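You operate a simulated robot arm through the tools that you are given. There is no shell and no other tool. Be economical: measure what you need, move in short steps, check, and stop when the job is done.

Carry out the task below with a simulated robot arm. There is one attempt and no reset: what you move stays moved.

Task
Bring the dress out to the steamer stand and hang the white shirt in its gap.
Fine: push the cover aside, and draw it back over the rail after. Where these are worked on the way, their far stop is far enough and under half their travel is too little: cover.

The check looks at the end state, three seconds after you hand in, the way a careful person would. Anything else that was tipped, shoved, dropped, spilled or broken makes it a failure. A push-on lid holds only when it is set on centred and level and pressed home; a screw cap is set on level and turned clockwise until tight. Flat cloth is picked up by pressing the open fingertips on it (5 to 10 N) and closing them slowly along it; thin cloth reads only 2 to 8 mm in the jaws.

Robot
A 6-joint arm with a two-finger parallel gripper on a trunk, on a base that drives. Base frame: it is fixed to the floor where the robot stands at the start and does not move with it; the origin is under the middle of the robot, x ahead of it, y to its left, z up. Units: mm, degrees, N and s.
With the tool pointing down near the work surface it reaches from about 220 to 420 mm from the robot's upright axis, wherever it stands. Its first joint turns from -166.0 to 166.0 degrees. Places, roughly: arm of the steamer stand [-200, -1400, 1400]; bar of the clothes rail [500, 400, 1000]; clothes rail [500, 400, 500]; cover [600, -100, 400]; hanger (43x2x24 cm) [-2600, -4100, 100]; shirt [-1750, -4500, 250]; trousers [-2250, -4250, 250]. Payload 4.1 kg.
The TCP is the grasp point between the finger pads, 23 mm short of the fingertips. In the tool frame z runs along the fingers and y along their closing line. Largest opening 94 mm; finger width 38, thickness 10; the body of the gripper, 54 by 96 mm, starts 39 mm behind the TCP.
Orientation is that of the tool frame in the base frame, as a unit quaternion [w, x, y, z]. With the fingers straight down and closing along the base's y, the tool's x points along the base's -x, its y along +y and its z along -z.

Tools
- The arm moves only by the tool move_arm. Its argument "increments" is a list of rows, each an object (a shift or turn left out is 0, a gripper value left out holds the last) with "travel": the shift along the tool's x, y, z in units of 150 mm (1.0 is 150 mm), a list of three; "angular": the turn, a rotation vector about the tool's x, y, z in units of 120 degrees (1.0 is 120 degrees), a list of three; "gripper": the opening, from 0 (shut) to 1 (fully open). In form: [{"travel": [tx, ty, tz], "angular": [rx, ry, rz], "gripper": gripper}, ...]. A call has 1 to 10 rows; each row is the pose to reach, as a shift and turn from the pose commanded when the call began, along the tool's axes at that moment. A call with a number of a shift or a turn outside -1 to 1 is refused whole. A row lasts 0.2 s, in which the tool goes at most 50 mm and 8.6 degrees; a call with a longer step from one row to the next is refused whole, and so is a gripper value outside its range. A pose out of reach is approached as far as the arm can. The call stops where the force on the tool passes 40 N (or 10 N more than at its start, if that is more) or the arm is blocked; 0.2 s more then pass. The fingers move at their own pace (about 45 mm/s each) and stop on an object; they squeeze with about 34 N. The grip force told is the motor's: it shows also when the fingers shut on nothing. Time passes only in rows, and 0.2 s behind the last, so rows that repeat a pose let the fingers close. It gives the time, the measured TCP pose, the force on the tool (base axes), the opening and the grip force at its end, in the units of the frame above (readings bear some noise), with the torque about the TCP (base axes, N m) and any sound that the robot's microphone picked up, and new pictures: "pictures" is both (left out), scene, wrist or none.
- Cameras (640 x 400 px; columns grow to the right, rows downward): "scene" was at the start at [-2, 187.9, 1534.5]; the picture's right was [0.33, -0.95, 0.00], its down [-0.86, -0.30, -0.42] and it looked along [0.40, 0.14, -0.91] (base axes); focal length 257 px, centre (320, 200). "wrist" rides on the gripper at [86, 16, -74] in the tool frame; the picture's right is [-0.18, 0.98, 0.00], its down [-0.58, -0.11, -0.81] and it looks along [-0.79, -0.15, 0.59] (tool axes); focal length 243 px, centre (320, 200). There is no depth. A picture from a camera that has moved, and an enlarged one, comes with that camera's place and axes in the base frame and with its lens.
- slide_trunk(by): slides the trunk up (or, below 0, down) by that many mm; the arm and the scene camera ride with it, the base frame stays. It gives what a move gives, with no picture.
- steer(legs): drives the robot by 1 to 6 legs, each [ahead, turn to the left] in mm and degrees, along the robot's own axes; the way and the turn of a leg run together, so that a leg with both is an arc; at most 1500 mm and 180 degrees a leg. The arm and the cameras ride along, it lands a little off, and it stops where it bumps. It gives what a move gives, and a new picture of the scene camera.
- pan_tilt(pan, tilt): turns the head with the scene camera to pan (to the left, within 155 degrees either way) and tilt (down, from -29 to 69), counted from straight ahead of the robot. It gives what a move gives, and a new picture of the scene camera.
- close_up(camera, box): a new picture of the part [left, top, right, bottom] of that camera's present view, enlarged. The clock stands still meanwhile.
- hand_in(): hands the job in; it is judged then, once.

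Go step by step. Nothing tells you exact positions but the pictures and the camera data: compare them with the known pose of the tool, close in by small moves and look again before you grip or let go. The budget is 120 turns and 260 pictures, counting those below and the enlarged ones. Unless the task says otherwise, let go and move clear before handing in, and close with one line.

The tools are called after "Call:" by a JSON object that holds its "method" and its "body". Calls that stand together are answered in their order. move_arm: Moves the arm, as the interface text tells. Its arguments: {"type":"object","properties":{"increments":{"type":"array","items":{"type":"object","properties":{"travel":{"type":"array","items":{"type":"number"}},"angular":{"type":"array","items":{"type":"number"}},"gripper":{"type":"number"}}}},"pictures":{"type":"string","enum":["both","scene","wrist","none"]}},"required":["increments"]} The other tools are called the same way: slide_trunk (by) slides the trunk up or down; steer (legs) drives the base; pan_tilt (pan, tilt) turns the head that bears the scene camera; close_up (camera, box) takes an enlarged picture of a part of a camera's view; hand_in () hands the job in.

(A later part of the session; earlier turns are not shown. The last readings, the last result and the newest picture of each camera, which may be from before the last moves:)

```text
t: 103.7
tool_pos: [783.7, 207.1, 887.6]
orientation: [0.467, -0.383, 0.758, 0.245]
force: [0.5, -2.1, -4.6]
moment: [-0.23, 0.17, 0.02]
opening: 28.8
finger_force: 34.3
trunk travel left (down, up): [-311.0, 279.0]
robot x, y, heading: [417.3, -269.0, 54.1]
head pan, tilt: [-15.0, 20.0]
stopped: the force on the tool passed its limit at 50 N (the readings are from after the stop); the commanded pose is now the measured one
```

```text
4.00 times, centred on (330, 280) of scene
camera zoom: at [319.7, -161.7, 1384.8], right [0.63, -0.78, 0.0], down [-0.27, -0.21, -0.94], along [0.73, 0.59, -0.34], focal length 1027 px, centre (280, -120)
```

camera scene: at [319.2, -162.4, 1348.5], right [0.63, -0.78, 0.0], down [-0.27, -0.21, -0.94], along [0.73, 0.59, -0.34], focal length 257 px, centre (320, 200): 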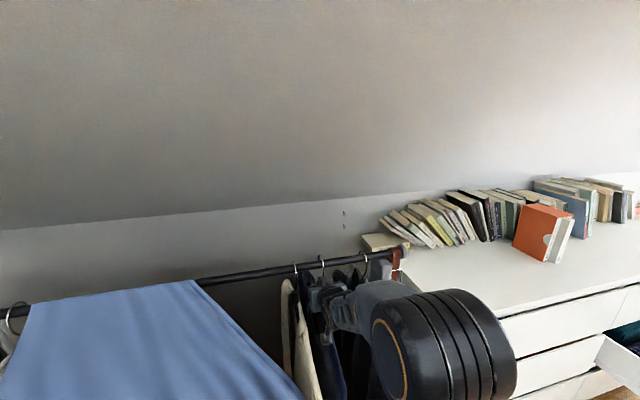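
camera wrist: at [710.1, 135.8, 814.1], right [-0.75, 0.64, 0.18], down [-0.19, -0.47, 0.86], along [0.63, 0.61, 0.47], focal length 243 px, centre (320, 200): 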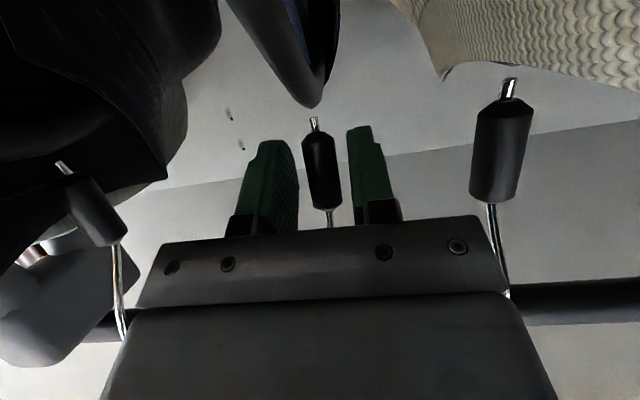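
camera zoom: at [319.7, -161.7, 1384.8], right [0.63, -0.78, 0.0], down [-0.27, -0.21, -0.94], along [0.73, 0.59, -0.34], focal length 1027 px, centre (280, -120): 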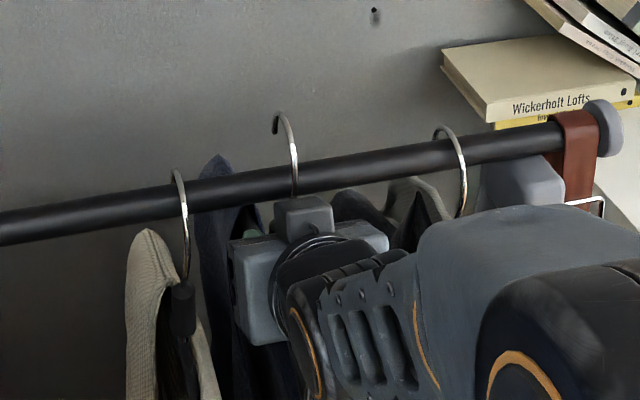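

The hook tip already stands above the bar; something touches, so I ease back toward the robot and slightly up in small steps.

Call:
{"method": "move_arm", "body": {"increments": [{"travel": [-0.0, 0, -0.04], "gripper": 0}, {"travel": [-0.015, 0, -0.08]}, {"travel": [-0.031, 0, -0.124]}], "pictures": "wrist"}}

Call:
{"method": "close_up", "body": {"camera": "scene", "box": [250, 230, 410, 330]}}

```text
t: 104.5
tool_pos: [773.7, 194.4, 899.0]
orientation: [0.466, -0.383, 0.758, 0.246]
force: [0.4, -0.1, -4.0]
moment: [-0.18, 0.11, 0.01]
opening: 29.3
finger_force: 34.1
trunk travel left (down, up): [-311.0, 279.0]
robot x, y, heading: [413.5, -272.2, 54.0]
head pan, tilt: [-15.0, 20.0]
camera wrist: at [699.0, 120.1, 855.2], right [-0.75, 0.64, 0.18], down [-0.17, -0.45, 0.88], along [0.64, 0.62, 0.45], focal length 243 px, centre (320, 200)
```

wrist: 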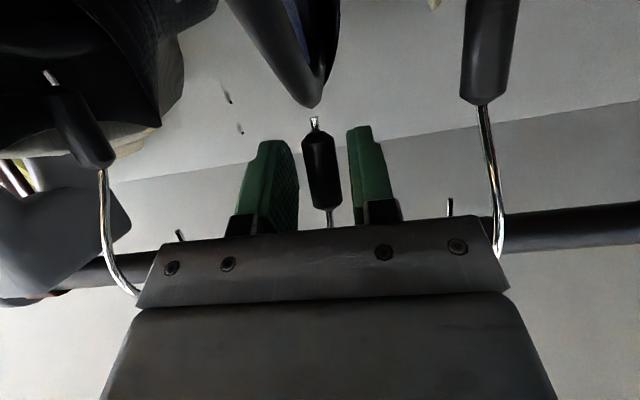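

```text
4.00 times, centred on (330, 280) of scene
camera zoom: at [319.9, -161.5, 1384.3], right [0.63, -0.78, 0.0], down [-0.27, -0.22, -0.94], along [0.73, 0.59, -0.34], focal length 1027 px, centre (280, -120)
```

zoom: 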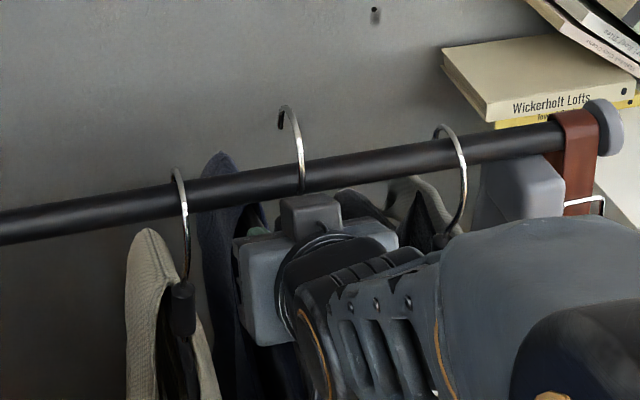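

Call:
{"method": "move_arm", "body": {"increments": [{"travel": [-0.073, 0, -0.033], "gripper": 0}, {"travel": [-0.06, 0, -0.09]}, {"travel": [-0.02, 0, -0.19]}, {"travel": [0.02, 0, -0.29]}], "pictures": "wrist"}}

Call:
{"method": "close_up", "body": {"camera": "scene", "box": [250, 230, 410, 330]}}

```text
t: 105.5
tool_pos: [751.7, 160.9, 915.5]
orientation: [0.468, -0.384, 0.757, 0.247]
force: [0.2, 0.7, -4.1]
moment: [-0.18, 0.13, -0.01]
opening: 29.1
finger_force: 33.8
trunk travel left (down, up): [-311.0, 279.0]
robot x, y, heading: [412.3, -273.0, 53.8]
head pan, tilt: [-15.0, 20.0]
camera wrist: at [676.3, 87.1, 872.1], right [-0.75, 0.64, 0.18], down [-0.17, -0.45, 0.88], along [0.64, 0.62, 0.45], focal length 243 px, centre (320, 200)
```

wrist: 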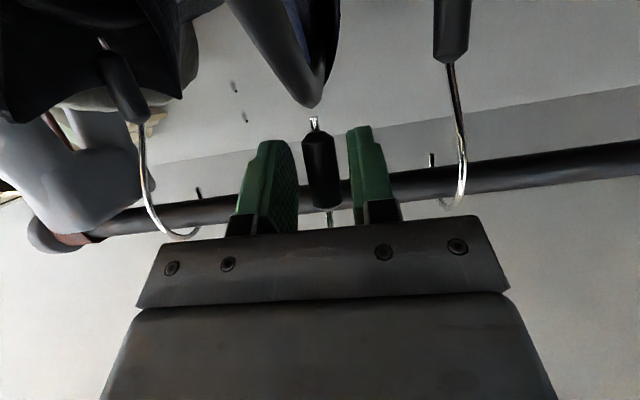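

```text
4.00 times, centred on (330, 280) of scene
camera zoom: at [319.9, -161.5, 1384.3], right [0.63, -0.78, 0.0], down [-0.27, -0.21, -0.94], along [0.73, 0.59, -0.34], focal length 1027 px, centre (280, -120)
```

zoom: 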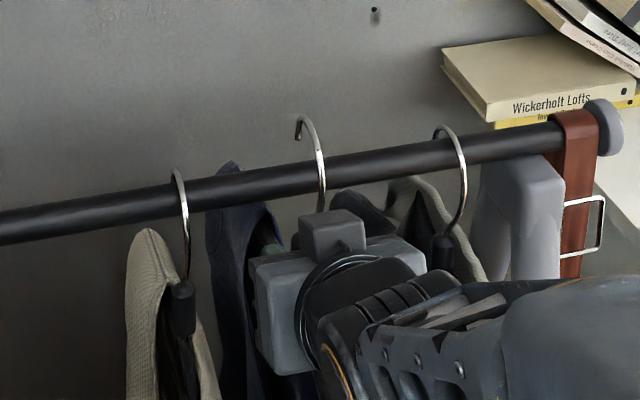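

The hook is free of the bar. I back straight off with the dress, then turn right partway and look toward the stand.

Call:
{"method": "steer", "body": {"legs": [[-380, 0]]}}

Call:
{"method": "steer", "body": {"legs": [[0, -90]]}}

Call:
{"method": "pan_tilt", "body": {"pan": -85, "tilt": 20}}

```text
t: 107.9
tool_pos: [524.2, -147.2, 916.3]
orientation: [0.468, -0.384, 0.757, 0.247]
force: [0.3, 0.7, -3.8]
moment: [-0.17, 0.08, 0.03]
opening: 29.0
finger_force: 34.0
trunk travel left (down, up): [-311.0, 279.0]
robot x, y, heading: [189.5, -579.3, 53.8]
head pan, tilt: [-15.0, 20.0]
camera scene: at [94.1, -472.6, 1384.3], right [0.63, -0.78, 0.0], down [-0.27, -0.22, -0.94], along [0.73, 0.59, -0.34], focal length 257 px, centre (320, 200)
```

scene: 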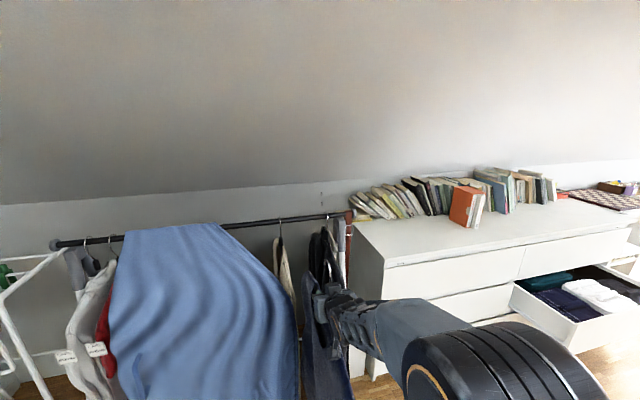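

```text
t: 112.2
tool_pos: [625.3, -916.1, 915.7]
orientation: [0.506, 0.263, 0.807, -0.155]
force: [-0.2, -1.0, -0.5]
moment: [0.01, -0.03, 0.01]
opening: 0.3
finger_force: 33.5
trunk travel left (down, up): [-311.0, 279.0]
robot x, y, heading: [190.8, -579.2, -35.9]
head pan, tilt: [-15.0, 20.0]
camera scene: at [299.4, -482.7, 1384.3], right [-0.78, -0.63, 0.0], down [-0.22, 0.27, -0.94], along [0.59, -0.73, -0.34], focal length 257 px, centre (320, 200)
```

scene: 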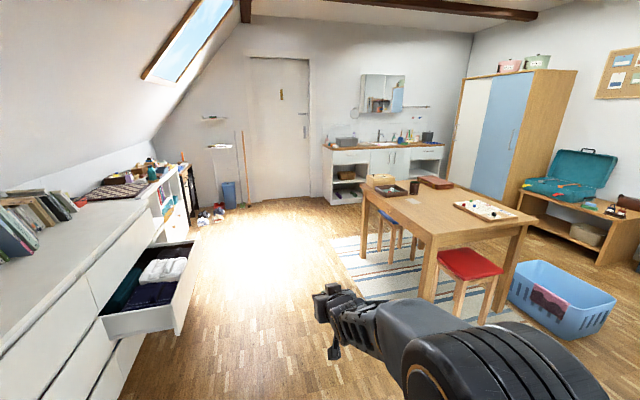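

```text
t: 113.6
tool_pos: [625.5, -915.6, 916.8]
orientation: [0.505, 0.264, 0.807, -0.156]
force: [0.1, -0.7, 0.4]
moment: [0.01, 0.01, -0.02]
opening: 0.2
finger_force: 34.7
trunk travel left (down, up): [-311.0, 279.0]
robot x, y, heading: [189.1, -578.0, -35.9]
head pan, tilt: [-85.0, 20.0]
camera scene: at [192.9, -490.5, 1384.3], right [-0.86, 0.51, 0.0], down [0.18, 0.29, -0.94], along [-0.48, -0.81, -0.34], focal length 257 px, centre (320, 200)
```

scene: 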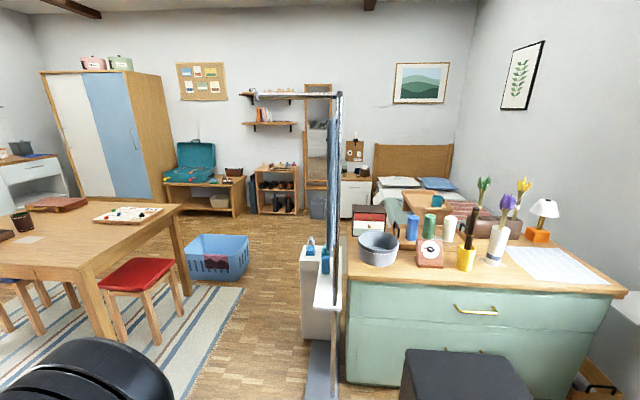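

The gripper shut on nothing: the dress slipped out during the turn. I look for where it is.

Call:
{"method": "pan_tilt", "body": {"pan": 75, "tilt": 45}}

Call:
{"method": "pan_tilt", "body": {"pan": 25, "tilt": 55}}

```text
t: 116.0
tool_pos: [625.1, -915.4, 917.3]
orientation: [0.504, 0.264, 0.807, -0.155]
force: [0.4, 1.3, 0.0]
moment: [-0.03, 0.01, 0.02]
opening: 0.2
finger_force: 33.7
trunk travel left (down, up): [-311.0, 279.0]
robot x, y, heading: [191.2, -581.0, -35.8]
head pan, tilt: [75.0, 45.0]
camera scene: at [303.6, -359.1, 1345.7], right [0.63, -0.78, 0.0], down [-0.55, -0.45, -0.71], along [0.55, 0.45, -0.71], focal length 257 px, centre (320, 200)
```

scene: 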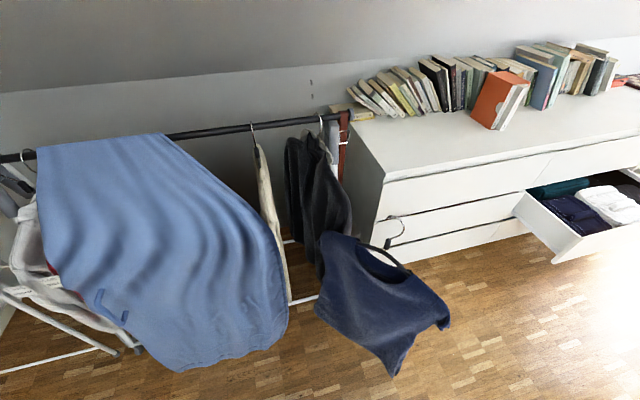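

```text
t: 117.2
tool_pos: [624.9, -916.3, 916.2]
orientation: [0.506, 0.263, 0.807, -0.155]
force: [0.5, -0.1, -0.7]
moment: [-0.03, 0.05, -0.02]
opening: 0.0
finger_force: 34.2
trunk travel left (down, up): [-311.0, 279.0]
robot x, y, heading: [193.6, -583.6, -35.6]
head pan, tilt: [25.0, 55.0]
camera scene: at [311.4, -424.0, 1332.2], right [-0.19, -0.98, 0.0], down [-0.8, 0.15, -0.57], along [0.56, -0.11, -0.82], focal length 257 px, centre (320, 200)
```

scene: 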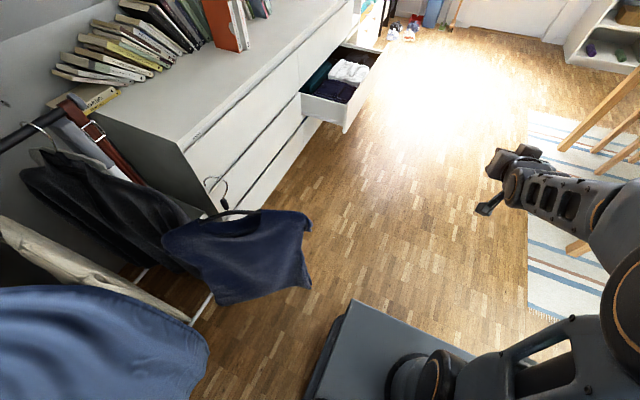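

Call:
{"method": "pan_tilt", "body": {"pan": 55, "tilt": 50}}

Call:
{"method": "close_up", "body": {"camera": "scene", "box": [160, 100, 400, 300]}}

```text
t: 118.2
tool_pos: [625.4, -914.7, 915.1]
orientation: [0.505, 0.264, 0.807, -0.156]
force: [-0.1, 0.5, -0.2]
moment: [-0.01, 0.0, -0.03]
opening: 0.0
finger_force: 34.5
trunk travel left (down, up): [-311.0, 279.0]
robot x, y, heading: [188.3, -582.4, -35.8]
head pan, tilt: [55.0, 50.0]
camera scene: at [313.3, -385.3, 1338.7], right [0.33, -0.94, 0.0], down [-0.72, -0.25, -0.64], along [0.61, 0.21, -0.77], focal length 257 px, centre (320, 200)
```

scene: 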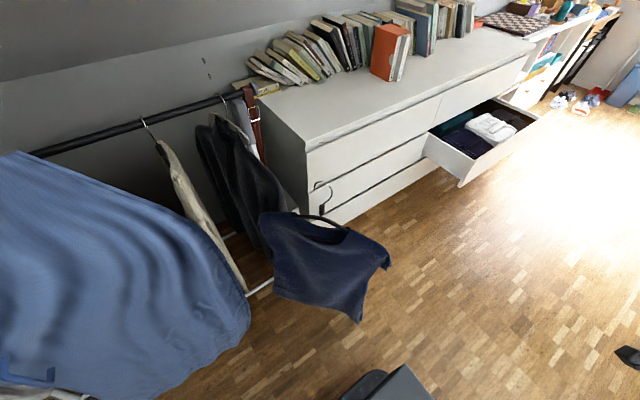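

```text
2.00 times, centred on (280, 200) of scene
camera zoom: at [313.3, -385.3, 1338.7], right [0.33, -0.94, 0.0], down [-0.72, -0.25, -0.64], along [0.61, 0.21, -0.77], focal length 514 px, centre (400, 200)
```

zoom: 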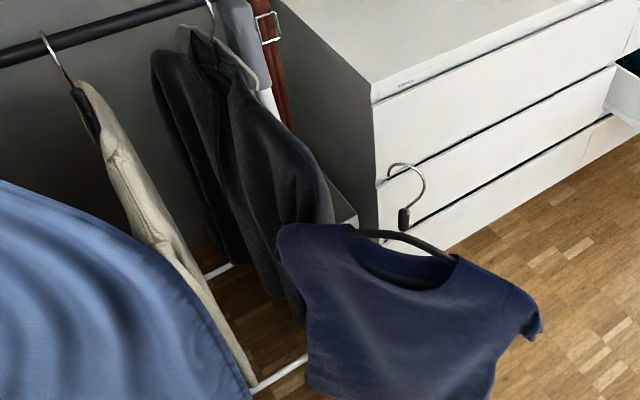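

The dress is standing upright, leaning by the dresser's corner, hook up, neck near (745,-243,750). I'll raise the trunk and drive to its free side so that I can grip it in the hanger's plane and back straight away.

Call:
{"method": "slide_trunk", "body": {"by": 270}}

Call:
{"method": "steer", "body": {"legs": [[0, 8.3], [800, 0], [0, 130]]}}

Call:
{"method": "pan_tilt", "body": {"pan": 25, "tilt": 45}}

```text
t: 120.9
tool_pos: [625.0, -915.4, 1186.0]
orientation: [0.506, 0.262, 0.807, -0.154]
force: [1.1, -0.1, 0.0]
moment: [0.01, -0.03, 0.01]
opening: 0.0
finger_force: 33.9
trunk travel left (down, up): [-581.0, 9.0]
robot x, y, heading: [186.1, -580.9, -35.8]
head pan, tilt: [55.0, 50.0]
```

```text
t: 131.3
tool_pos: [792.9, -415.3, 1185.1]
orientation: [-0.322, 0.665, -0.527, -0.42]
force: [-0.3, 1.1, -0.5]
moment: [0.0, -0.01, -0.02]
opening: 0.0
finger_force: 33.5
trunk travel left (down, up): [-581.0, 9.0]
robot x, y, heading: [907.6, -952.9, 103.3]
head pan, tilt: [55.0, 50.0]
camera scene: at [686.2, -1019.8, 1608.7], right [0.37, 0.93, 0.0], down [0.71, -0.28, -0.64], along [-0.6, 0.24, -0.77], focal length 257 px, centre (320, 200)
```

scene: 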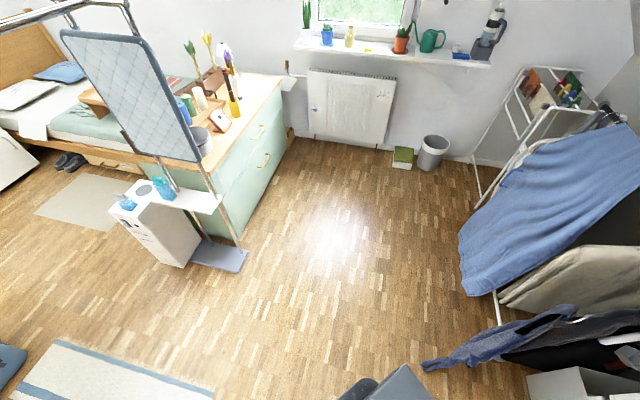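

```text
t: 132.2
tool_pos: [792.0, -416.3, 1187.0]
orientation: [-0.321, 0.665, -0.527, -0.42]
force: [0.5, -0.9, -0.7]
moment: [0.03, 0.05, -0.02]
opening: 0.0
finger_force: 34.3
trunk travel left (down, up): [-581.0, 9.0]
robot x, y, heading: [905.7, -953.4, 103.4]
head pan, tilt: [25.0, 45.0]
camera scene: at [707.3, -984.4, 1615.6], right [0.78, 0.62, 0.0], down [0.44, -0.55, -0.71], along [-0.44, 0.55, -0.71], focal length 257 px, centre (320, 200)
```

scene: 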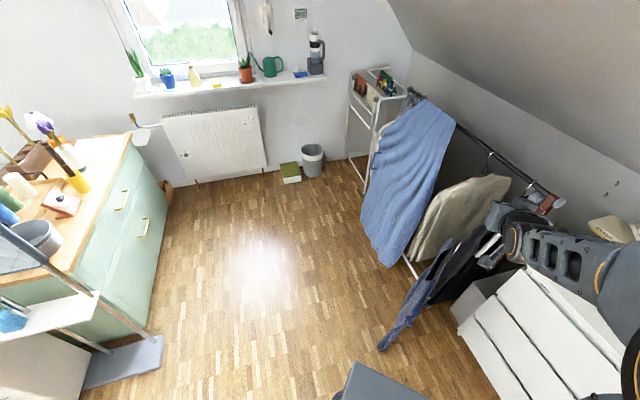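

Call:
{"method": "close_up", "body": {"camera": "scene", "box": [360, 200, 560, 360]}}

Call:
{"method": "pan_tilt", "body": {"pan": 5, "tilt": 55}}

```text
2.50 times, centred on (460, 280) of scene
camera zoom: at [707.3, -984.4, 1615.6], right [0.78, 0.62, 0.0], down [0.44, -0.55, -0.71], along [-0.44, 0.55, -0.71], focal length 642 px, centre (-30, 0)
```

zoom: 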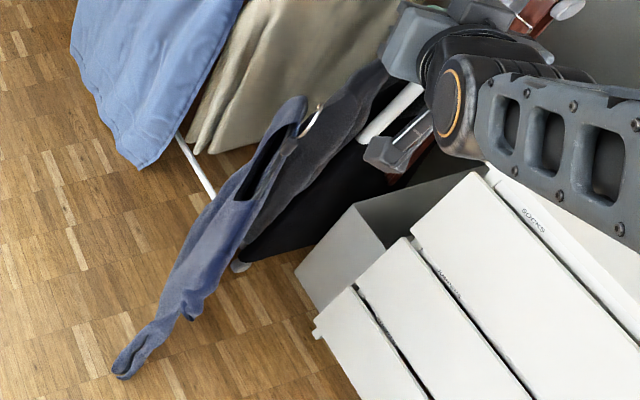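

```text
t: 133.1
tool_pos: [793.8, -416.3, 1185.8]
orientation: [-0.322, 0.665, -0.528, -0.42]
force: [0.1, 0.4, 0.0]
moment: [-0.01, 0.03, -0.04]
opening: 0.0
finger_force: 34.3
trunk travel left (down, up): [-581.0, 9.0]
robot x, y, heading: [903.4, -954.5, 103.6]
head pan, tilt: [5.0, 55.0]
camera scene: at [735.0, -979.6, 1602.3], right [0.95, 0.32, 0.0], down [0.26, -0.78, -0.57], along [-0.18, 0.54, -0.82], focal length 257 px, centre (320, 200)
```

scene: 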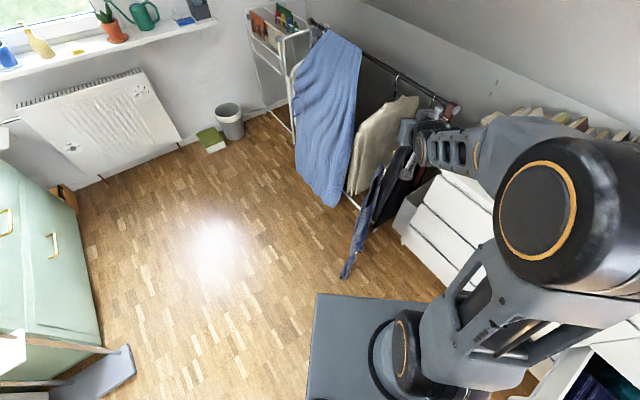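

The arm hides the hook; I turn the robot right 35° and pan left to see the dress.

Call:
{"method": "steer", "body": {"legs": [[0, -35]]}}

Call:
{"method": "pan_tilt", "body": {"pan": 42, "tilt": 42}}

Call:
{"method": "close_up", "body": {"camera": "scene", "box": [240, 100, 440, 300]}}

```text
t: 135.1
tool_pos: [1123.3, -450.5, 1186.8]
orientation: [0.434, -0.474, 0.704, 0.303]
force: [0.4, 0.6, -0.1]
moment: [0.03, 0.0, 0.02]
opening: 0.0
finger_force: 33.8
trunk travel left (down, up): [-581.0, 9.0]
robot x, y, heading: [905.1, -948.2, 68.3]
head pan, tilt: [5.0, 55.0]
camera scene: at [749.9, -876.1, 1602.3], right [0.96, -0.29, 0.0], down [-0.24, -0.78, -0.57], along [0.16, 0.55, -0.82], focal length 257 px, centre (320, 200)
```

scene: 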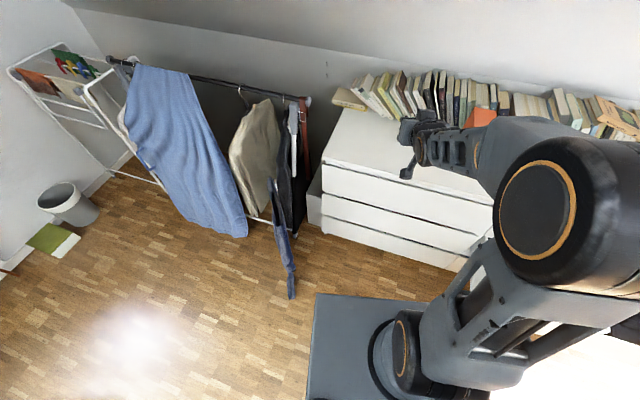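

```text
t: 136.2
tool_pos: [1122.2, -450.1, 1186.2]
orientation: [0.433, -0.474, 0.704, 0.303]
force: [-0.1, -0.2, 0.1]
moment: [0.0, 0.02, 0.0]
opening: 0.0
finger_force: 34.1
trunk travel left (down, up): [-581.0, 9.0]
robot x, y, heading: [901.0, -953.0, 68.3]
head pan, tilt: [42.0, 42.0]
camera scene: at [700.0, -866.7, 1619.9], right [0.94, 0.35, 0.0], down [0.23, -0.63, -0.74], along [-0.26, 0.7, -0.67], focal length 257 px, centre (320, 200)
```

scene: 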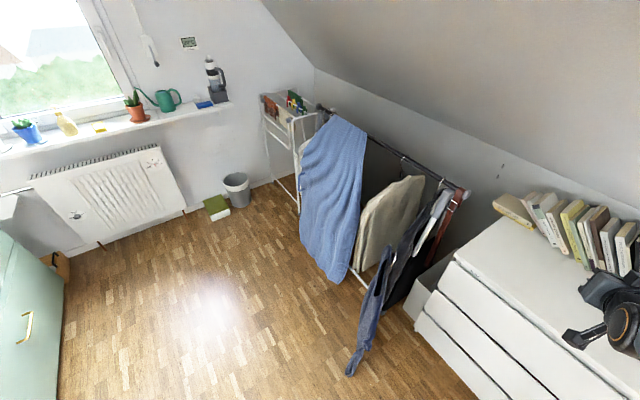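

```text
2.00 times, centred on (340, 200) of scene
camera zoom: at [700.0, -866.7, 1619.9], right [0.94, 0.35, 0.0], down [0.23, -0.63, -0.74], along [-0.26, 0.7, -0.67], focal length 514 px, centre (280, 200)
```

zoom: 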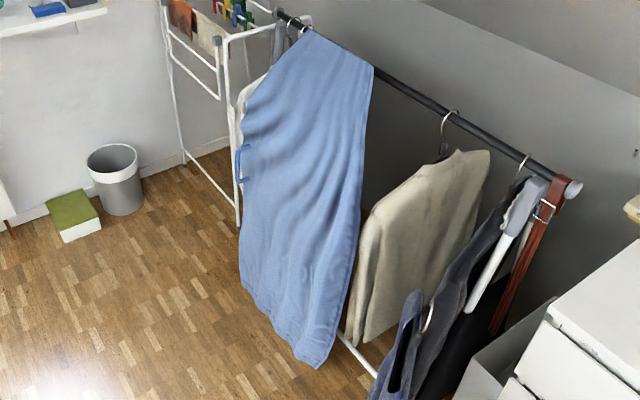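

Call:
{"method": "close_up", "body": {"camera": "scene", "box": [320, 200, 460, 390]}}

Call:
{"method": "pan_tilt", "body": {"pan": 30, "tilt": 60}}

Call:
{"method": "close_up", "body": {"camera": "scene", "box": [260, 80, 460, 280]}}

```text
2.11 times, centred on (390, 295) of scene
camera zoom: at [700.0, -866.7, 1619.9], right [0.94, 0.35, 0.0], down [0.23, -0.63, -0.74], along [-0.26, 0.7, -0.67], focal length 540 px, centre (173, 0)
```

zoom: 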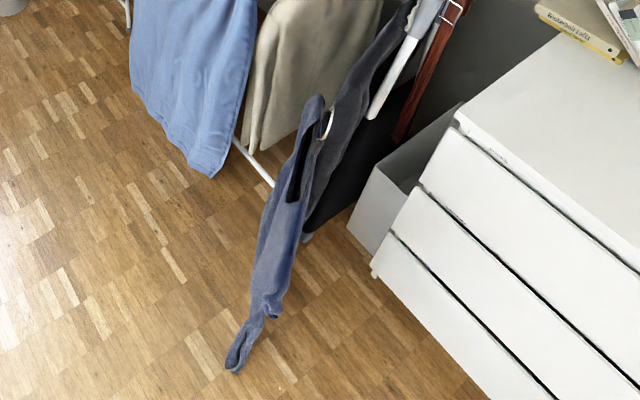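

```text
t: 137.0
tool_pos: [1122.1, -450.1, 1185.8]
orientation: [0.434, -0.474, 0.703, 0.303]
force: [-1.1, 0.1, 0.0]
moment: [0.01, -0.01, 0.01]
opening: 0.0
finger_force: 33.8
trunk travel left (down, up): [-581.0, 9.0]
robot x, y, heading: [903.2, -955.8, 68.3]
head pan, tilt: [30.0, 60.0]
camera scene: at [719.3, -879.1, 1596.2], right [0.99, 0.14, 0.0], down [0.13, -0.86, -0.5], along [-0.07, 0.5, -0.87], focal length 257 px, centre (320, 200)
```

scene: 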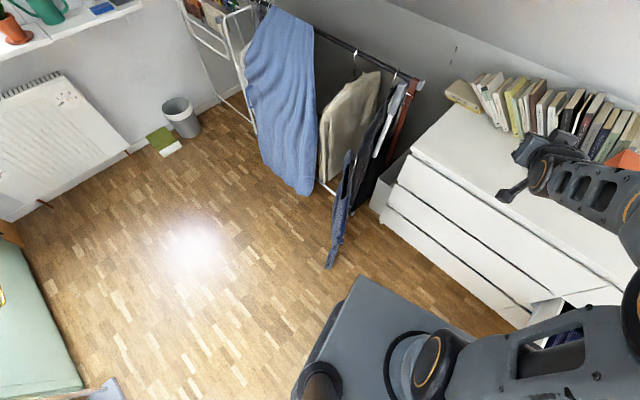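

```text
2.00 times, centred on (360, 180) of scene
camera zoom: at [719.3, -879.1, 1596.2], right [0.99, 0.14, 0.0], down [0.13, -0.86, -0.5], along [-0.07, 0.5, -0.87], focal length 514 px, centre (240, 240)
```

zoom: 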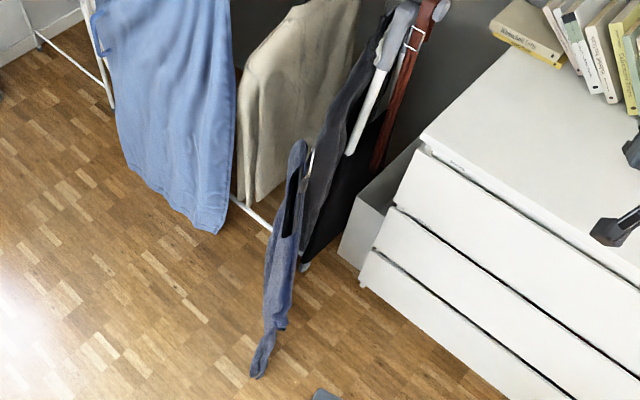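

The dress stands edge-on along y at x≈735 (near shoulder toward me, hook leaning on the black jacket). I reposition to come in along +y.

Call:
{"method": "steer", "body": {"legs": [[0, -30.3], [-240, 0], [0, 52]]}}

Call:
{"method": "pan_tilt", "body": {"pan": 0, "tilt": 50}}

Call:
{"method": "close_up", "body": {"camera": "wrist", "box": [0, 0, 640, 400]}}

```text
t: 142.6
tool_pos: [734.5, -551.9, 1185.2]
orientation: [0.369, -0.597, 0.604, 0.378]
force: [-0.8, -0.3, -0.1]
moment: [0.01, 0.01, -0.03]
opening: 0.0
finger_force: 33.9
trunk travel left (down, up): [-581.0, 9.0]
robot x, y, heading: [711.7, -1100.9, 89.7]
head pan, tilt: [30.0, 60.0]
camera scene: at [517.1, -1098.5, 1596.2], right [0.87, 0.49, 0.0], down [0.43, -0.75, -0.5], along [-0.25, 0.43, -0.87], focal length 257 px, centre (320, 200)
```

scene: 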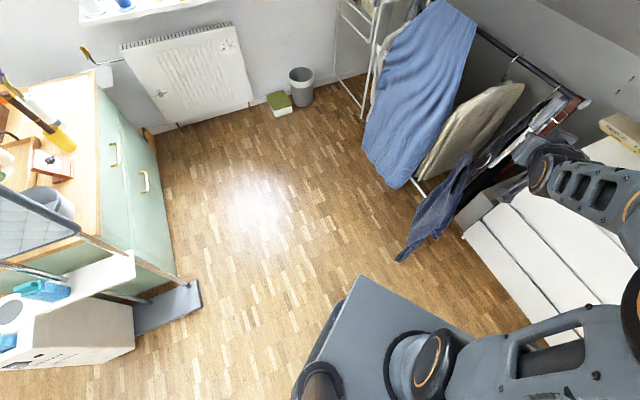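

```text
t: 143.5
tool_pos: [734.2, -551.9, 1186.6]
orientation: [0.37, -0.596, 0.604, 0.377]
force: [-0.3, 0.0, -1.0]
moment: [0.01, -0.05, -0.01]
opening: 0.1
finger_force: 33.9
trunk travel left (down, up): [-581.0, 9.0]
robot x, y, heading: [721.8, -1101.3, 89.7]
head pan, tilt: [0.0, 50.0]
camera scene: at [550.6, -1079.4, 1608.7], right [1.0, -0.01, 0.0], down [0.0, -0.77, -0.64], along [0.0, 0.64, -0.77], focal length 257 px, centre (320, 200)
```

scene: 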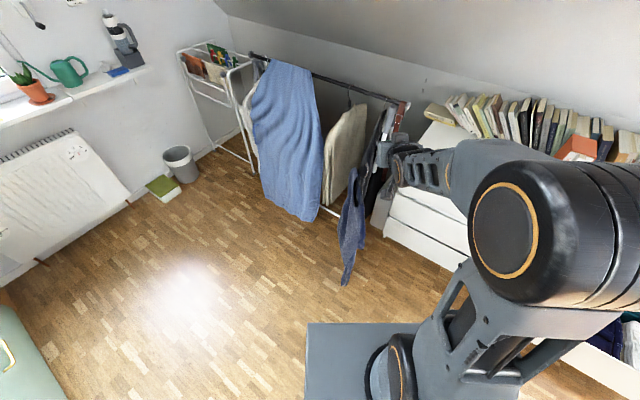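

```text
1.00 times, centred on (320, 200) of wrist (not enlarged: the box is as wide or as high as the picture)
camera zoom: at [718.2, -655.9, 1142.1], right [-0.98, 0.08, 0.18], down [0.12, -0.47, 0.88], along [0.16, 0.88, 0.45], focal length 243 px, centre (320, 200)
```

zoom: 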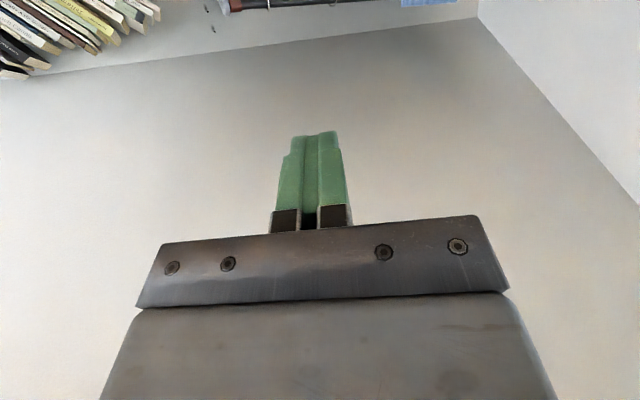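

I open the gripper and lower the tool to view the dress's neck from the near side.

Call:
{"method": "slide_trunk", "body": {"by": -350}}

Call:
{"method": "move_arm", "body": {"increments": [{"gripper": 0.5}, {"gripper": 0.6}, {"gripper": 0.6}], "pictures": "both"}}

Call:
{"method": "close_up", "body": {"camera": "scene", "box": [260, 60, 460, 260]}}

```text
t: 146.9
tool_pos: [735.0, -551.5, 836.2]
orientation: [0.369, -0.597, 0.603, 0.379]
force: [-0.1, -0.5, -0.4]
moment: [0.01, 0.0, 0.03]
opening: 0.0
finger_force: 34.1
trunk travel left (down, up): [-231.0, 359.0]
robot x, y, heading: [716.8, -1101.4, 89.7]
head pan, tilt: [0.0, 50.0]
```

```text
t: 147.7
tool_pos: [736.1, -552.3, 837.1]
orientation: [0.369, -0.597, 0.604, 0.378]
force: [-0.9, -1.0, 0.0]
moment: [-0.01, -0.03, 0.01]
opening: 56.6
finger_force: 0.0
trunk travel left (down, up): [-231.0, 359.0]
robot x, y, heading: [716.0, -1096.2, 89.5]
head pan, tilt: [0.0, 50.0]
camera scene: at [550.7, -1079.4, 1258.7], right [1.0, -0.01, 0.0], down [0.0, -0.77, -0.64], along [0.0, 0.64, -0.77], focal length 257 px, centre (320, 200)
camera wrist: at [718.2, -655.9, 792.1], right [-0.98, 0.08, 0.18], down [0.12, -0.47, 0.88], along [0.16, 0.88, 0.45], focal length 243 px, centre (320, 200)
```

scene: 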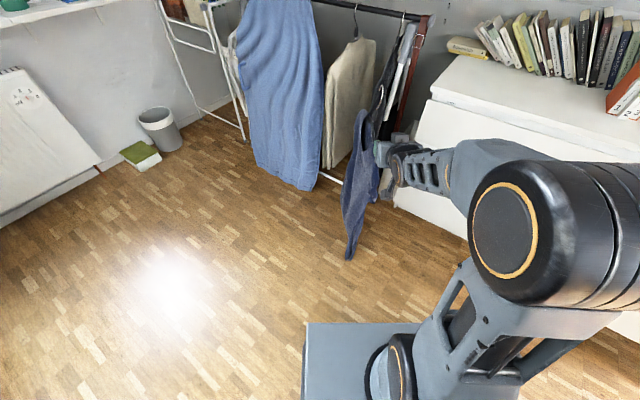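
wrist: 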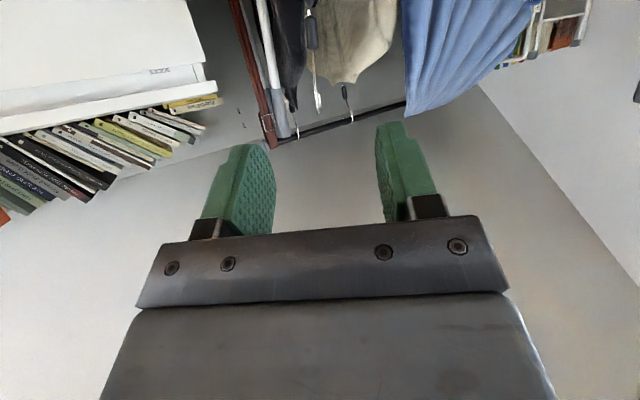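

```text
2.00 times, centred on (360, 160) of scene
camera zoom: at [550.7, -1079.4, 1258.7], right [1.0, -0.01, 0.0], down [0.0, -0.77, -0.64], along [0.0, 0.64, -0.77], focal length 514 px, centre (240, 280)
```

zoom: 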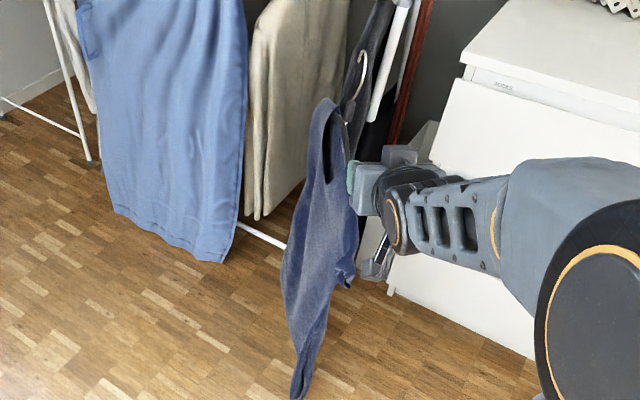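

Neck of the dress is at about (760,-196,721), hem on the floor near (717,-426). I drive 250 mm, shift right, then look.

Call:
{"method": "steer", "body": {"legs": [[245, 0]]}}

Call:
{"method": "move_arm", "body": {"increments": [{"travel": [0, -0.1, 0]}, {"travel": [0.1, -0.17, 0.05]}, {"travel": [0.25, -0.17, 0.12]}, {"travel": [0.4, -0.17, 0.19]}], "pictures": "both"}}

```text
t: 149.5
tool_pos: [736.3, -305.1, 835.0]
orientation: [0.369, -0.597, 0.604, 0.378]
force: [0.0, -0.6, 0.3]
moment: [-0.04, -0.01, -0.04]
opening: 56.5
finger_force: 0.1
trunk travel left (down, up): [-231.0, 359.0]
robot x, y, heading: [715.2, -854.8, 89.9]
head pan, tilt: [0.0, 50.0]
camera scene: at [552.2, -832.5, 1258.7], right [1.0, -0.01, 0.0], down [0.0, -0.77, -0.64], along [0.0, 0.64, -0.77], focal length 257 px, centre (320, 200)
```

scene: 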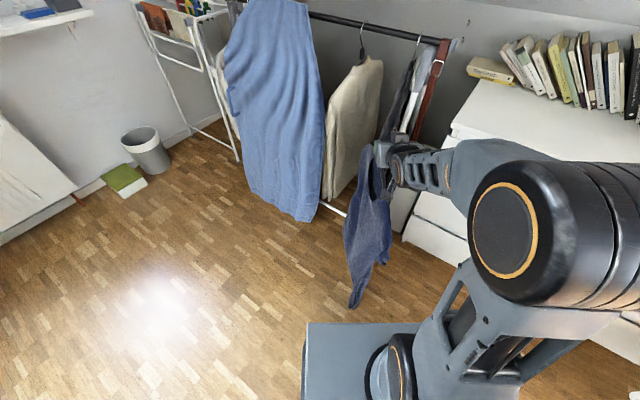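

```text
t: 150.5
tool_pos: [761.3, -305.5, 768.9]
orientation: [0.37, -0.596, 0.604, 0.378]
force: [0.1, 1.5, 0.5]
moment: [0.0, 0.02, 0.02]
opening: 56.4
finger_force: 0.1
trunk travel left (down, up): [-231.0, 359.0]
robot x, y, heading: [718.9, -849.0, 89.4]
head pan, tilt: [0.0, 50.0]
camera scene: at [552.2, -832.6, 1258.8], right [1.0, -0.01, 0.0], down [0.0, -0.77, -0.64], along [0.0, 0.64, -0.77], focal length 257 px, centre (320, 200)
camera wrist: at [744.2, -409.9, 725.0], right [-0.98, 0.08, 0.18], down [0.12, -0.47, 0.88], along [0.16, 0.88, 0.45], focal length 243 px, centre (320, 200)
```

scene: 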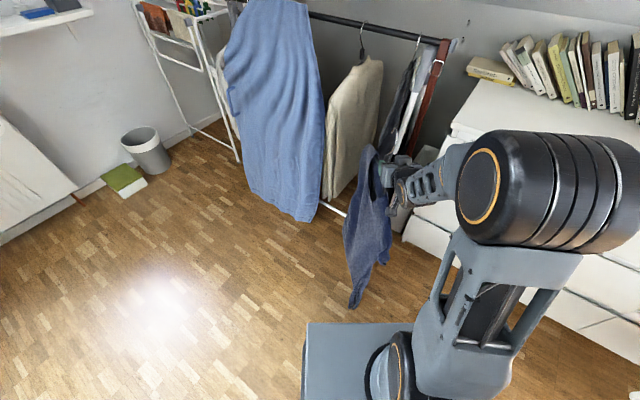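
wrist: 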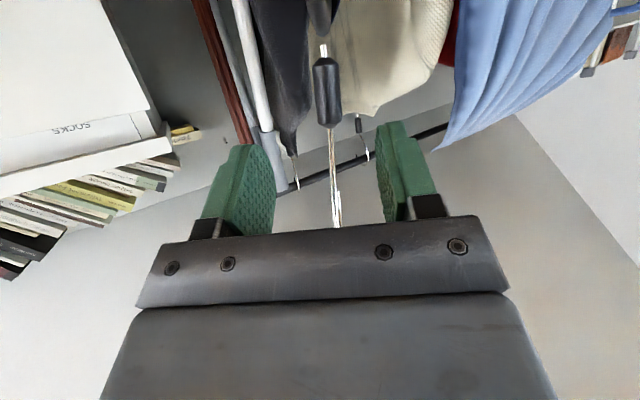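

The neck is centred between the fingers, ~51 mm ahead and 35 mm lower. I advance.

Call:
{"method": "move_arm", "body": {"increments": [{"travel": [0.01, 0.02, 0.1]}, {"travel": [0.015, 0.02, 0.2]}, {"travel": [0.02, 0.02, 0.3]}, {"travel": [0.023, 0.02, 0.41]}], "pictures": "wrist"}}

```text
t: 151.5
tool_pos: [758.1, -253.0, 743.5]
orientation: [0.371, -0.596, 0.603, 0.38]
force: [0.6, -13.0, 29.6]
moment: [-4.43, 0.34, 0.28]
opening: 56.5
finger_force: 0.1
trunk travel left (down, up): [-231.0, 359.0]
robot x, y, heading: [715.3, -853.3, 89.6]
head pan, tilt: [0.0, 50.0]
camera wrist: at [741.1, -356.8, 698.6], right [-0.98, 0.08, 0.18], down [0.12, -0.47, 0.87], along [0.16, 0.88, 0.45], focal length 243 px, centre (320, 200)
```

wrist: 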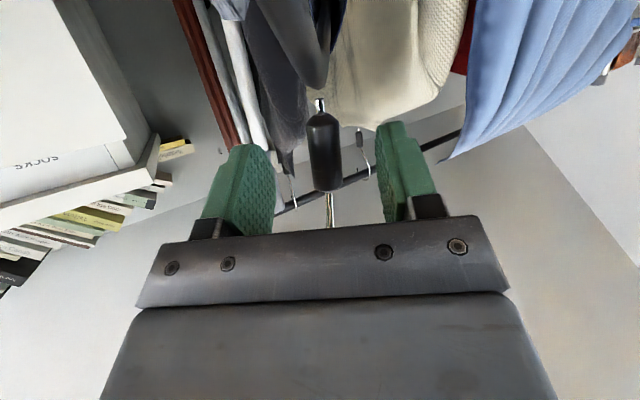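

The neck is right at the grasp point. I close.

Call:
{"method": "move_arm", "body": {"increments": [{"gripper": 0.4}, {"gripper": 0.2}, {"gripper": 0.0}, {"gripper": 0.0}, {"gripper": 0.0}, {"gripper": 0.0}], "pictures": "wrist"}}

```text
t: 152.2
tool_pos: [757.2, -252.0, 742.8]
orientation: [0.372, -0.597, 0.601, 0.38]
force: [-1.0, -18.7, 25.7]
moment: [-4.51, 0.79, 0.91]
opening: 19.4
finger_force: 21.0
trunk travel left (down, up): [-231.0, 359.0]
robot x, y, heading: [718.6, -853.4, 89.7]
head pan, tilt: [0.0, 50.0]
stopped in row 3: the force on the tool passed its limit at 42 N (the readings are from after the stop); the commanded pose is now the measured one
camera wrist: at [740.6, -356.9, 698.5], right [-0.98, 0.08, 0.18], down [0.12, -0.47, 0.87], along [0.15, 0.88, 0.45], focal length 243 px, centre (320, 200)
```

wrist: 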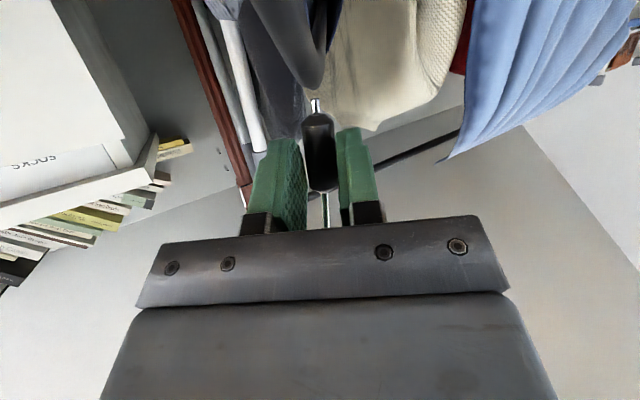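

Now 19 mm, a firmer grip. I let it finish closing, then lift a bit.

Call:
{"method": "move_arm", "body": {"increments": [{"gripper": 0.0}, {"gripper": 0.0}, {"gripper": 0.0}], "pictures": "none"}}

Call:
{"method": "slide_trunk", "body": {"by": 40}}

Call:
{"method": "close_up", "body": {"camera": "wrist", "box": [0, 0, 640, 400]}}

Call:
{"method": "close_up", "body": {"camera": "scene", "box": [280, 60, 480, 320]}}

```text
t: 153.0
tool_pos: [758.7, -253.6, 744.7]
orientation: [0.371, -0.596, 0.602, 0.38]
force: [-2.8, -19.3, 30.9]
moment: [-5.67, 1.8, 0.56]
opening: 19.0
finger_force: 33.7
trunk travel left (down, up): [-231.0, 359.0]
robot x, y, heading: [713.3, -854.0, 89.6]
head pan, tilt: [0.0, 50.0]
```

```text
t: 153.8
tool_pos: [757.3, -251.8, 780.4]
orientation: [0.37, -0.598, 0.603, 0.378]
force: [-2.5, -7.7, -2.0]
moment: [-4.39, 1.42, 0.74]
opening: 19.0
finger_force: 33.9
trunk travel left (down, up): [-271.0, 319.0]
robot x, y, heading: [719.5, -854.5, 89.9]
head pan, tilt: [0.0, 50.0]
```

```text
1.00 times, centred on (320, 200) of wrist (not enlarged: the box is as wide or as high as the picture)
camera zoom: at [740.8, -356.1, 735.7], right [-0.98, 0.08, 0.18], down [0.12, -0.47, 0.88], along [0.15, 0.88, 0.45], focal length 243 px, centre (320, 200)
```

zoom: 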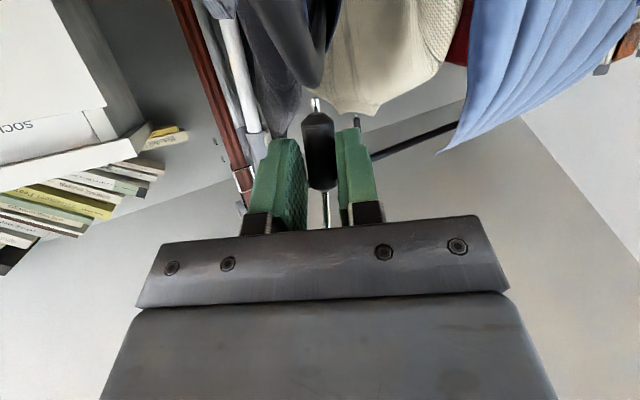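

```text
1.54 times, centred on (380, 190) of scene
camera zoom: at [552.2, -832.4, 1298.8], right [1.0, -0.01, 0.0], down [0.0, -0.77, -0.64], along [0.0, 0.64, -0.77], focal length 395 px, centre (228, 215)
```

zoom: 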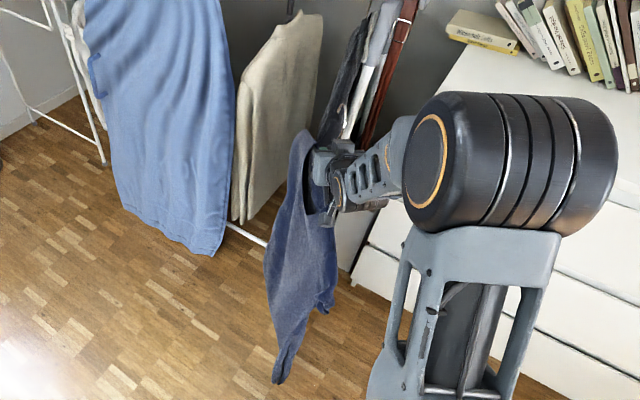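

The dress is held and lifted. I raise more, back off, and look toward the stand on the left.

Call:
{"method": "slide_trunk", "body": {"by": 200}}

Call:
{"method": "steer", "body": {"legs": [[-300, 0]]}}

Call:
{"method": "pan_tilt", "body": {"pan": 95, "tilt": 25}}

```text
t: 156.0
tool_pos: [757.2, -251.9, 981.8]
orientation: [0.371, -0.597, 0.602, 0.38]
force: [-0.4, 0.2, -1.9]
moment: [-0.12, 1.03, 0.39]
opening: 16.7
finger_force: 33.6
trunk travel left (down, up): [-471.0, 119.0]
robot x, y, heading: [719.6, -852.1, 89.4]
head pan, tilt: [0.0, 50.0]
```

```text
t: 158.0
tool_pos: [755.7, -550.2, 981.1]
orientation: [0.37, -0.598, 0.602, 0.378]
force: [-0.4, 0.5, -3.9]
moment: [-0.05, -0.03, 0.01]
opening: 17.0
finger_force: 34.1
trunk travel left (down, up): [-471.0, 119.0]
robot x, y, heading: [714.0, -1155.1, 89.4]
head pan, tilt: [0.0, 50.0]
camera scene: at [550.4, -1132.2, 1498.7], right [1.0, -0.01, 0.0], down [-0.01, -0.77, -0.64], along [0.0, 0.64, -0.77], focal length 257 px, centre (320, 200)
```

scene: 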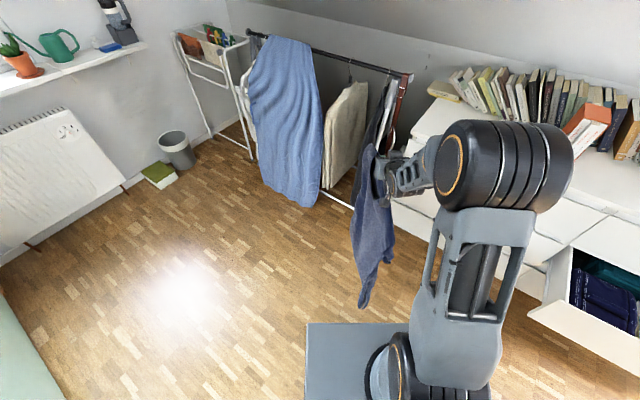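

```text
t: 159.7
tool_pos: [756.5, -550.7, 980.5]
orientation: [0.371, -0.597, 0.602, 0.379]
force: [-0.3, -0.6, -4.1]
moment: [-0.04, -0.01, 0.0]
opening: 17.0
finger_force: 33.9
trunk travel left (down, up): [-471.0, 119.0]
robot x, y, heading: [716.6, -1149.7, 89.6]
head pan, tilt: [95.0, 25.0]
camera scene: at [458.0, -1216.4, 1536.2], right [-0.08, 1.0, 0.0], down [0.42, 0.03, -0.91], along [-0.9, -0.07, -0.42], focal length 257 px, centre (320, 200)
```

scene: 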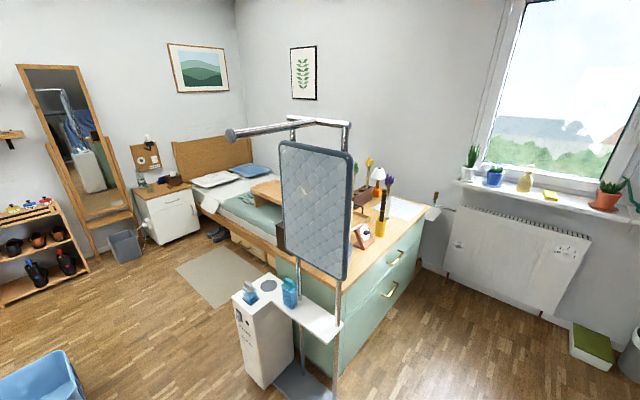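

Call:
{"method": "close_up", "body": {"camera": "scene", "box": [210, 90, 370, 290]}}

Call:
{"method": "close_up", "body": {"camera": "scene", "box": [215, 100, 365, 170]}}

```text
2.00 times, centred on (290, 190) of scene
camera zoom: at [458.0, -1216.4, 1536.2], right [-0.08, 1.0, 0.0], down [0.42, 0.03, -0.91], along [-0.9, -0.07, -0.42], focal length 514 px, centre (380, 220)
```

zoom: 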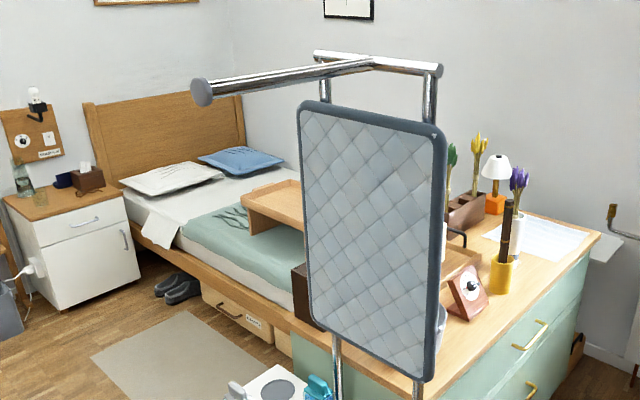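

```text
4.27 times, centred on (290, 135) of scene
camera zoom: at [458.0, -1216.4, 1536.2], right [-0.08, 1.0, 0.0], down [0.42, 0.03, -0.91], along [-0.9, -0.07, -0.42], focal length 1095 px, centre (448, 477)
```

zoom: 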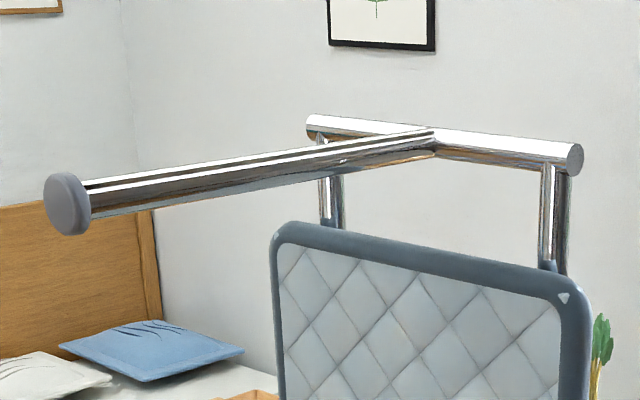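

The stand's arm runs from about (-376,-1297) to its knob (-128,-1471) at z≈1420; the dress's hook tip is on the far side from me, good. I raise the arm and the trunk to carry height, slowly.

Call:
{"method": "move_arm", "body": {"increments": [{"travel": [-0.15, 0, -0.1], "gripper": 0}, {"travel": [-0.3, 0, -0.2]}, {"travel": [-0.45, 0, -0.3]}, {"travel": [-0.6, 0, -0.4]}, {"travel": [-0.763, 0, -0.49]}], "pictures": "none"}}

Call:
{"method": "move_arm", "body": {"increments": [{"travel": [-0.15, 0, -0.1], "gripper": 0}, {"travel": [-0.3, 0, -0.2]}, {"travel": [-0.45, 0, -0.3]}, {"travel": [-0.6, 0, -0.4]}, {"travel": [-0.763, 0, -0.49]}], "pictures": "none"}}

Call:
{"method": "slide_trunk", "body": {"by": 119}}

Call:
{"method": "pan_tilt", "body": {"pan": 0, "tilt": 30}}

Call:
{"method": "close_up", "body": {"camera": "wrist", "box": [0, 0, 640, 400]}}

```text
t: 160.9
tool_pos: [758.3, -568.3, 1115.5]
orientation: [0.371, -0.597, 0.602, 0.378]
force: [1.0, 0.7, -4.5]
moment: [-0.08, -0.04, -0.01]
opening: 16.8
finger_force: 34.3
trunk travel left (down, up): [-471.0, 119.0]
robot x, y, heading: [714.5, -1149.1, 89.6]
head pan, tilt: [95.0, 25.0]
```

```text
t: 162.1
tool_pos: [759.2, -583.0, 1251.9]
orientation: [0.371, -0.597, 0.602, 0.379]
force: [0.6, -0.5, -3.6]
moment: [-0.1, -0.03, 0.03]
opening: 16.8
finger_force: 34.2
trunk travel left (down, up): [-471.0, 119.0]
robot x, y, heading: [714.3, -1151.9, 89.8]
head pan, tilt: [95.0, 25.0]
```

```text
t: 163.6
tool_pos: [758.8, -582.1, 1371.3]
orientation: [0.371, -0.597, 0.602, 0.379]
force: [0.2, 0.3, -3.9]
moment: [-0.06, 0.0, 0.0]
opening: 16.7
finger_force: 34.5
trunk travel left (down, up): [-590.0, 0.0]
robot x, y, heading: [716.8, -1150.3, 89.5]
head pan, tilt: [95.0, 25.0]
```

```text
t: 165.3
tool_pos: [758.3, -583.5, 1370.3]
orientation: [0.371, -0.597, 0.603, 0.378]
force: [-0.8, 1.0, -3.8]
moment: [-0.01, -0.01, 0.01]
opening: 16.8
finger_force: 33.8
trunk travel left (down, up): [-590.0, 0.0]
robot x, y, heading: [713.1, -1148.8, 89.6]
head pan, tilt: [0.0, 30.0]
camera scene: at [550.4, -1118.6, 1647.3], right [1.0, -0.01, 0.0], down [0.0, -0.5, -0.87], along [0.01, 0.87, -0.5], focal length 257 px, centre (320, 200)
```

scene: 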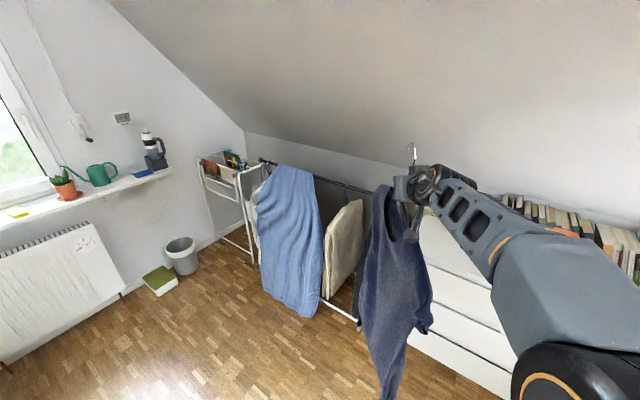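

```text
1.00 times, centred on (320, 200) of wrist (not enlarged: the box is as wide or as high as the picture)
camera zoom: at [742.4, -687.0, 1325.8], right [-0.98, 0.08, 0.18], down [0.12, -0.47, 0.87], along [0.15, 0.88, 0.45], focal length 243 px, centre (320, 200)
```

zoom: 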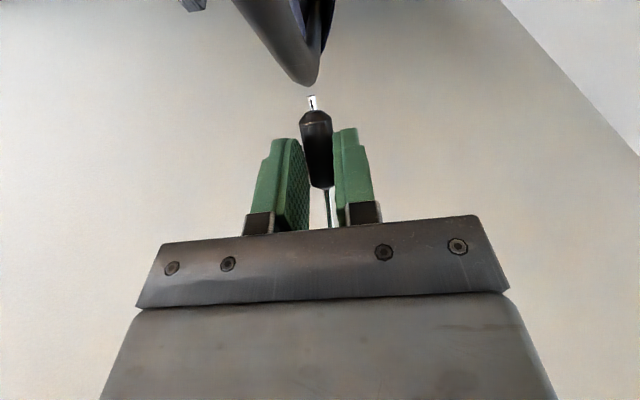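

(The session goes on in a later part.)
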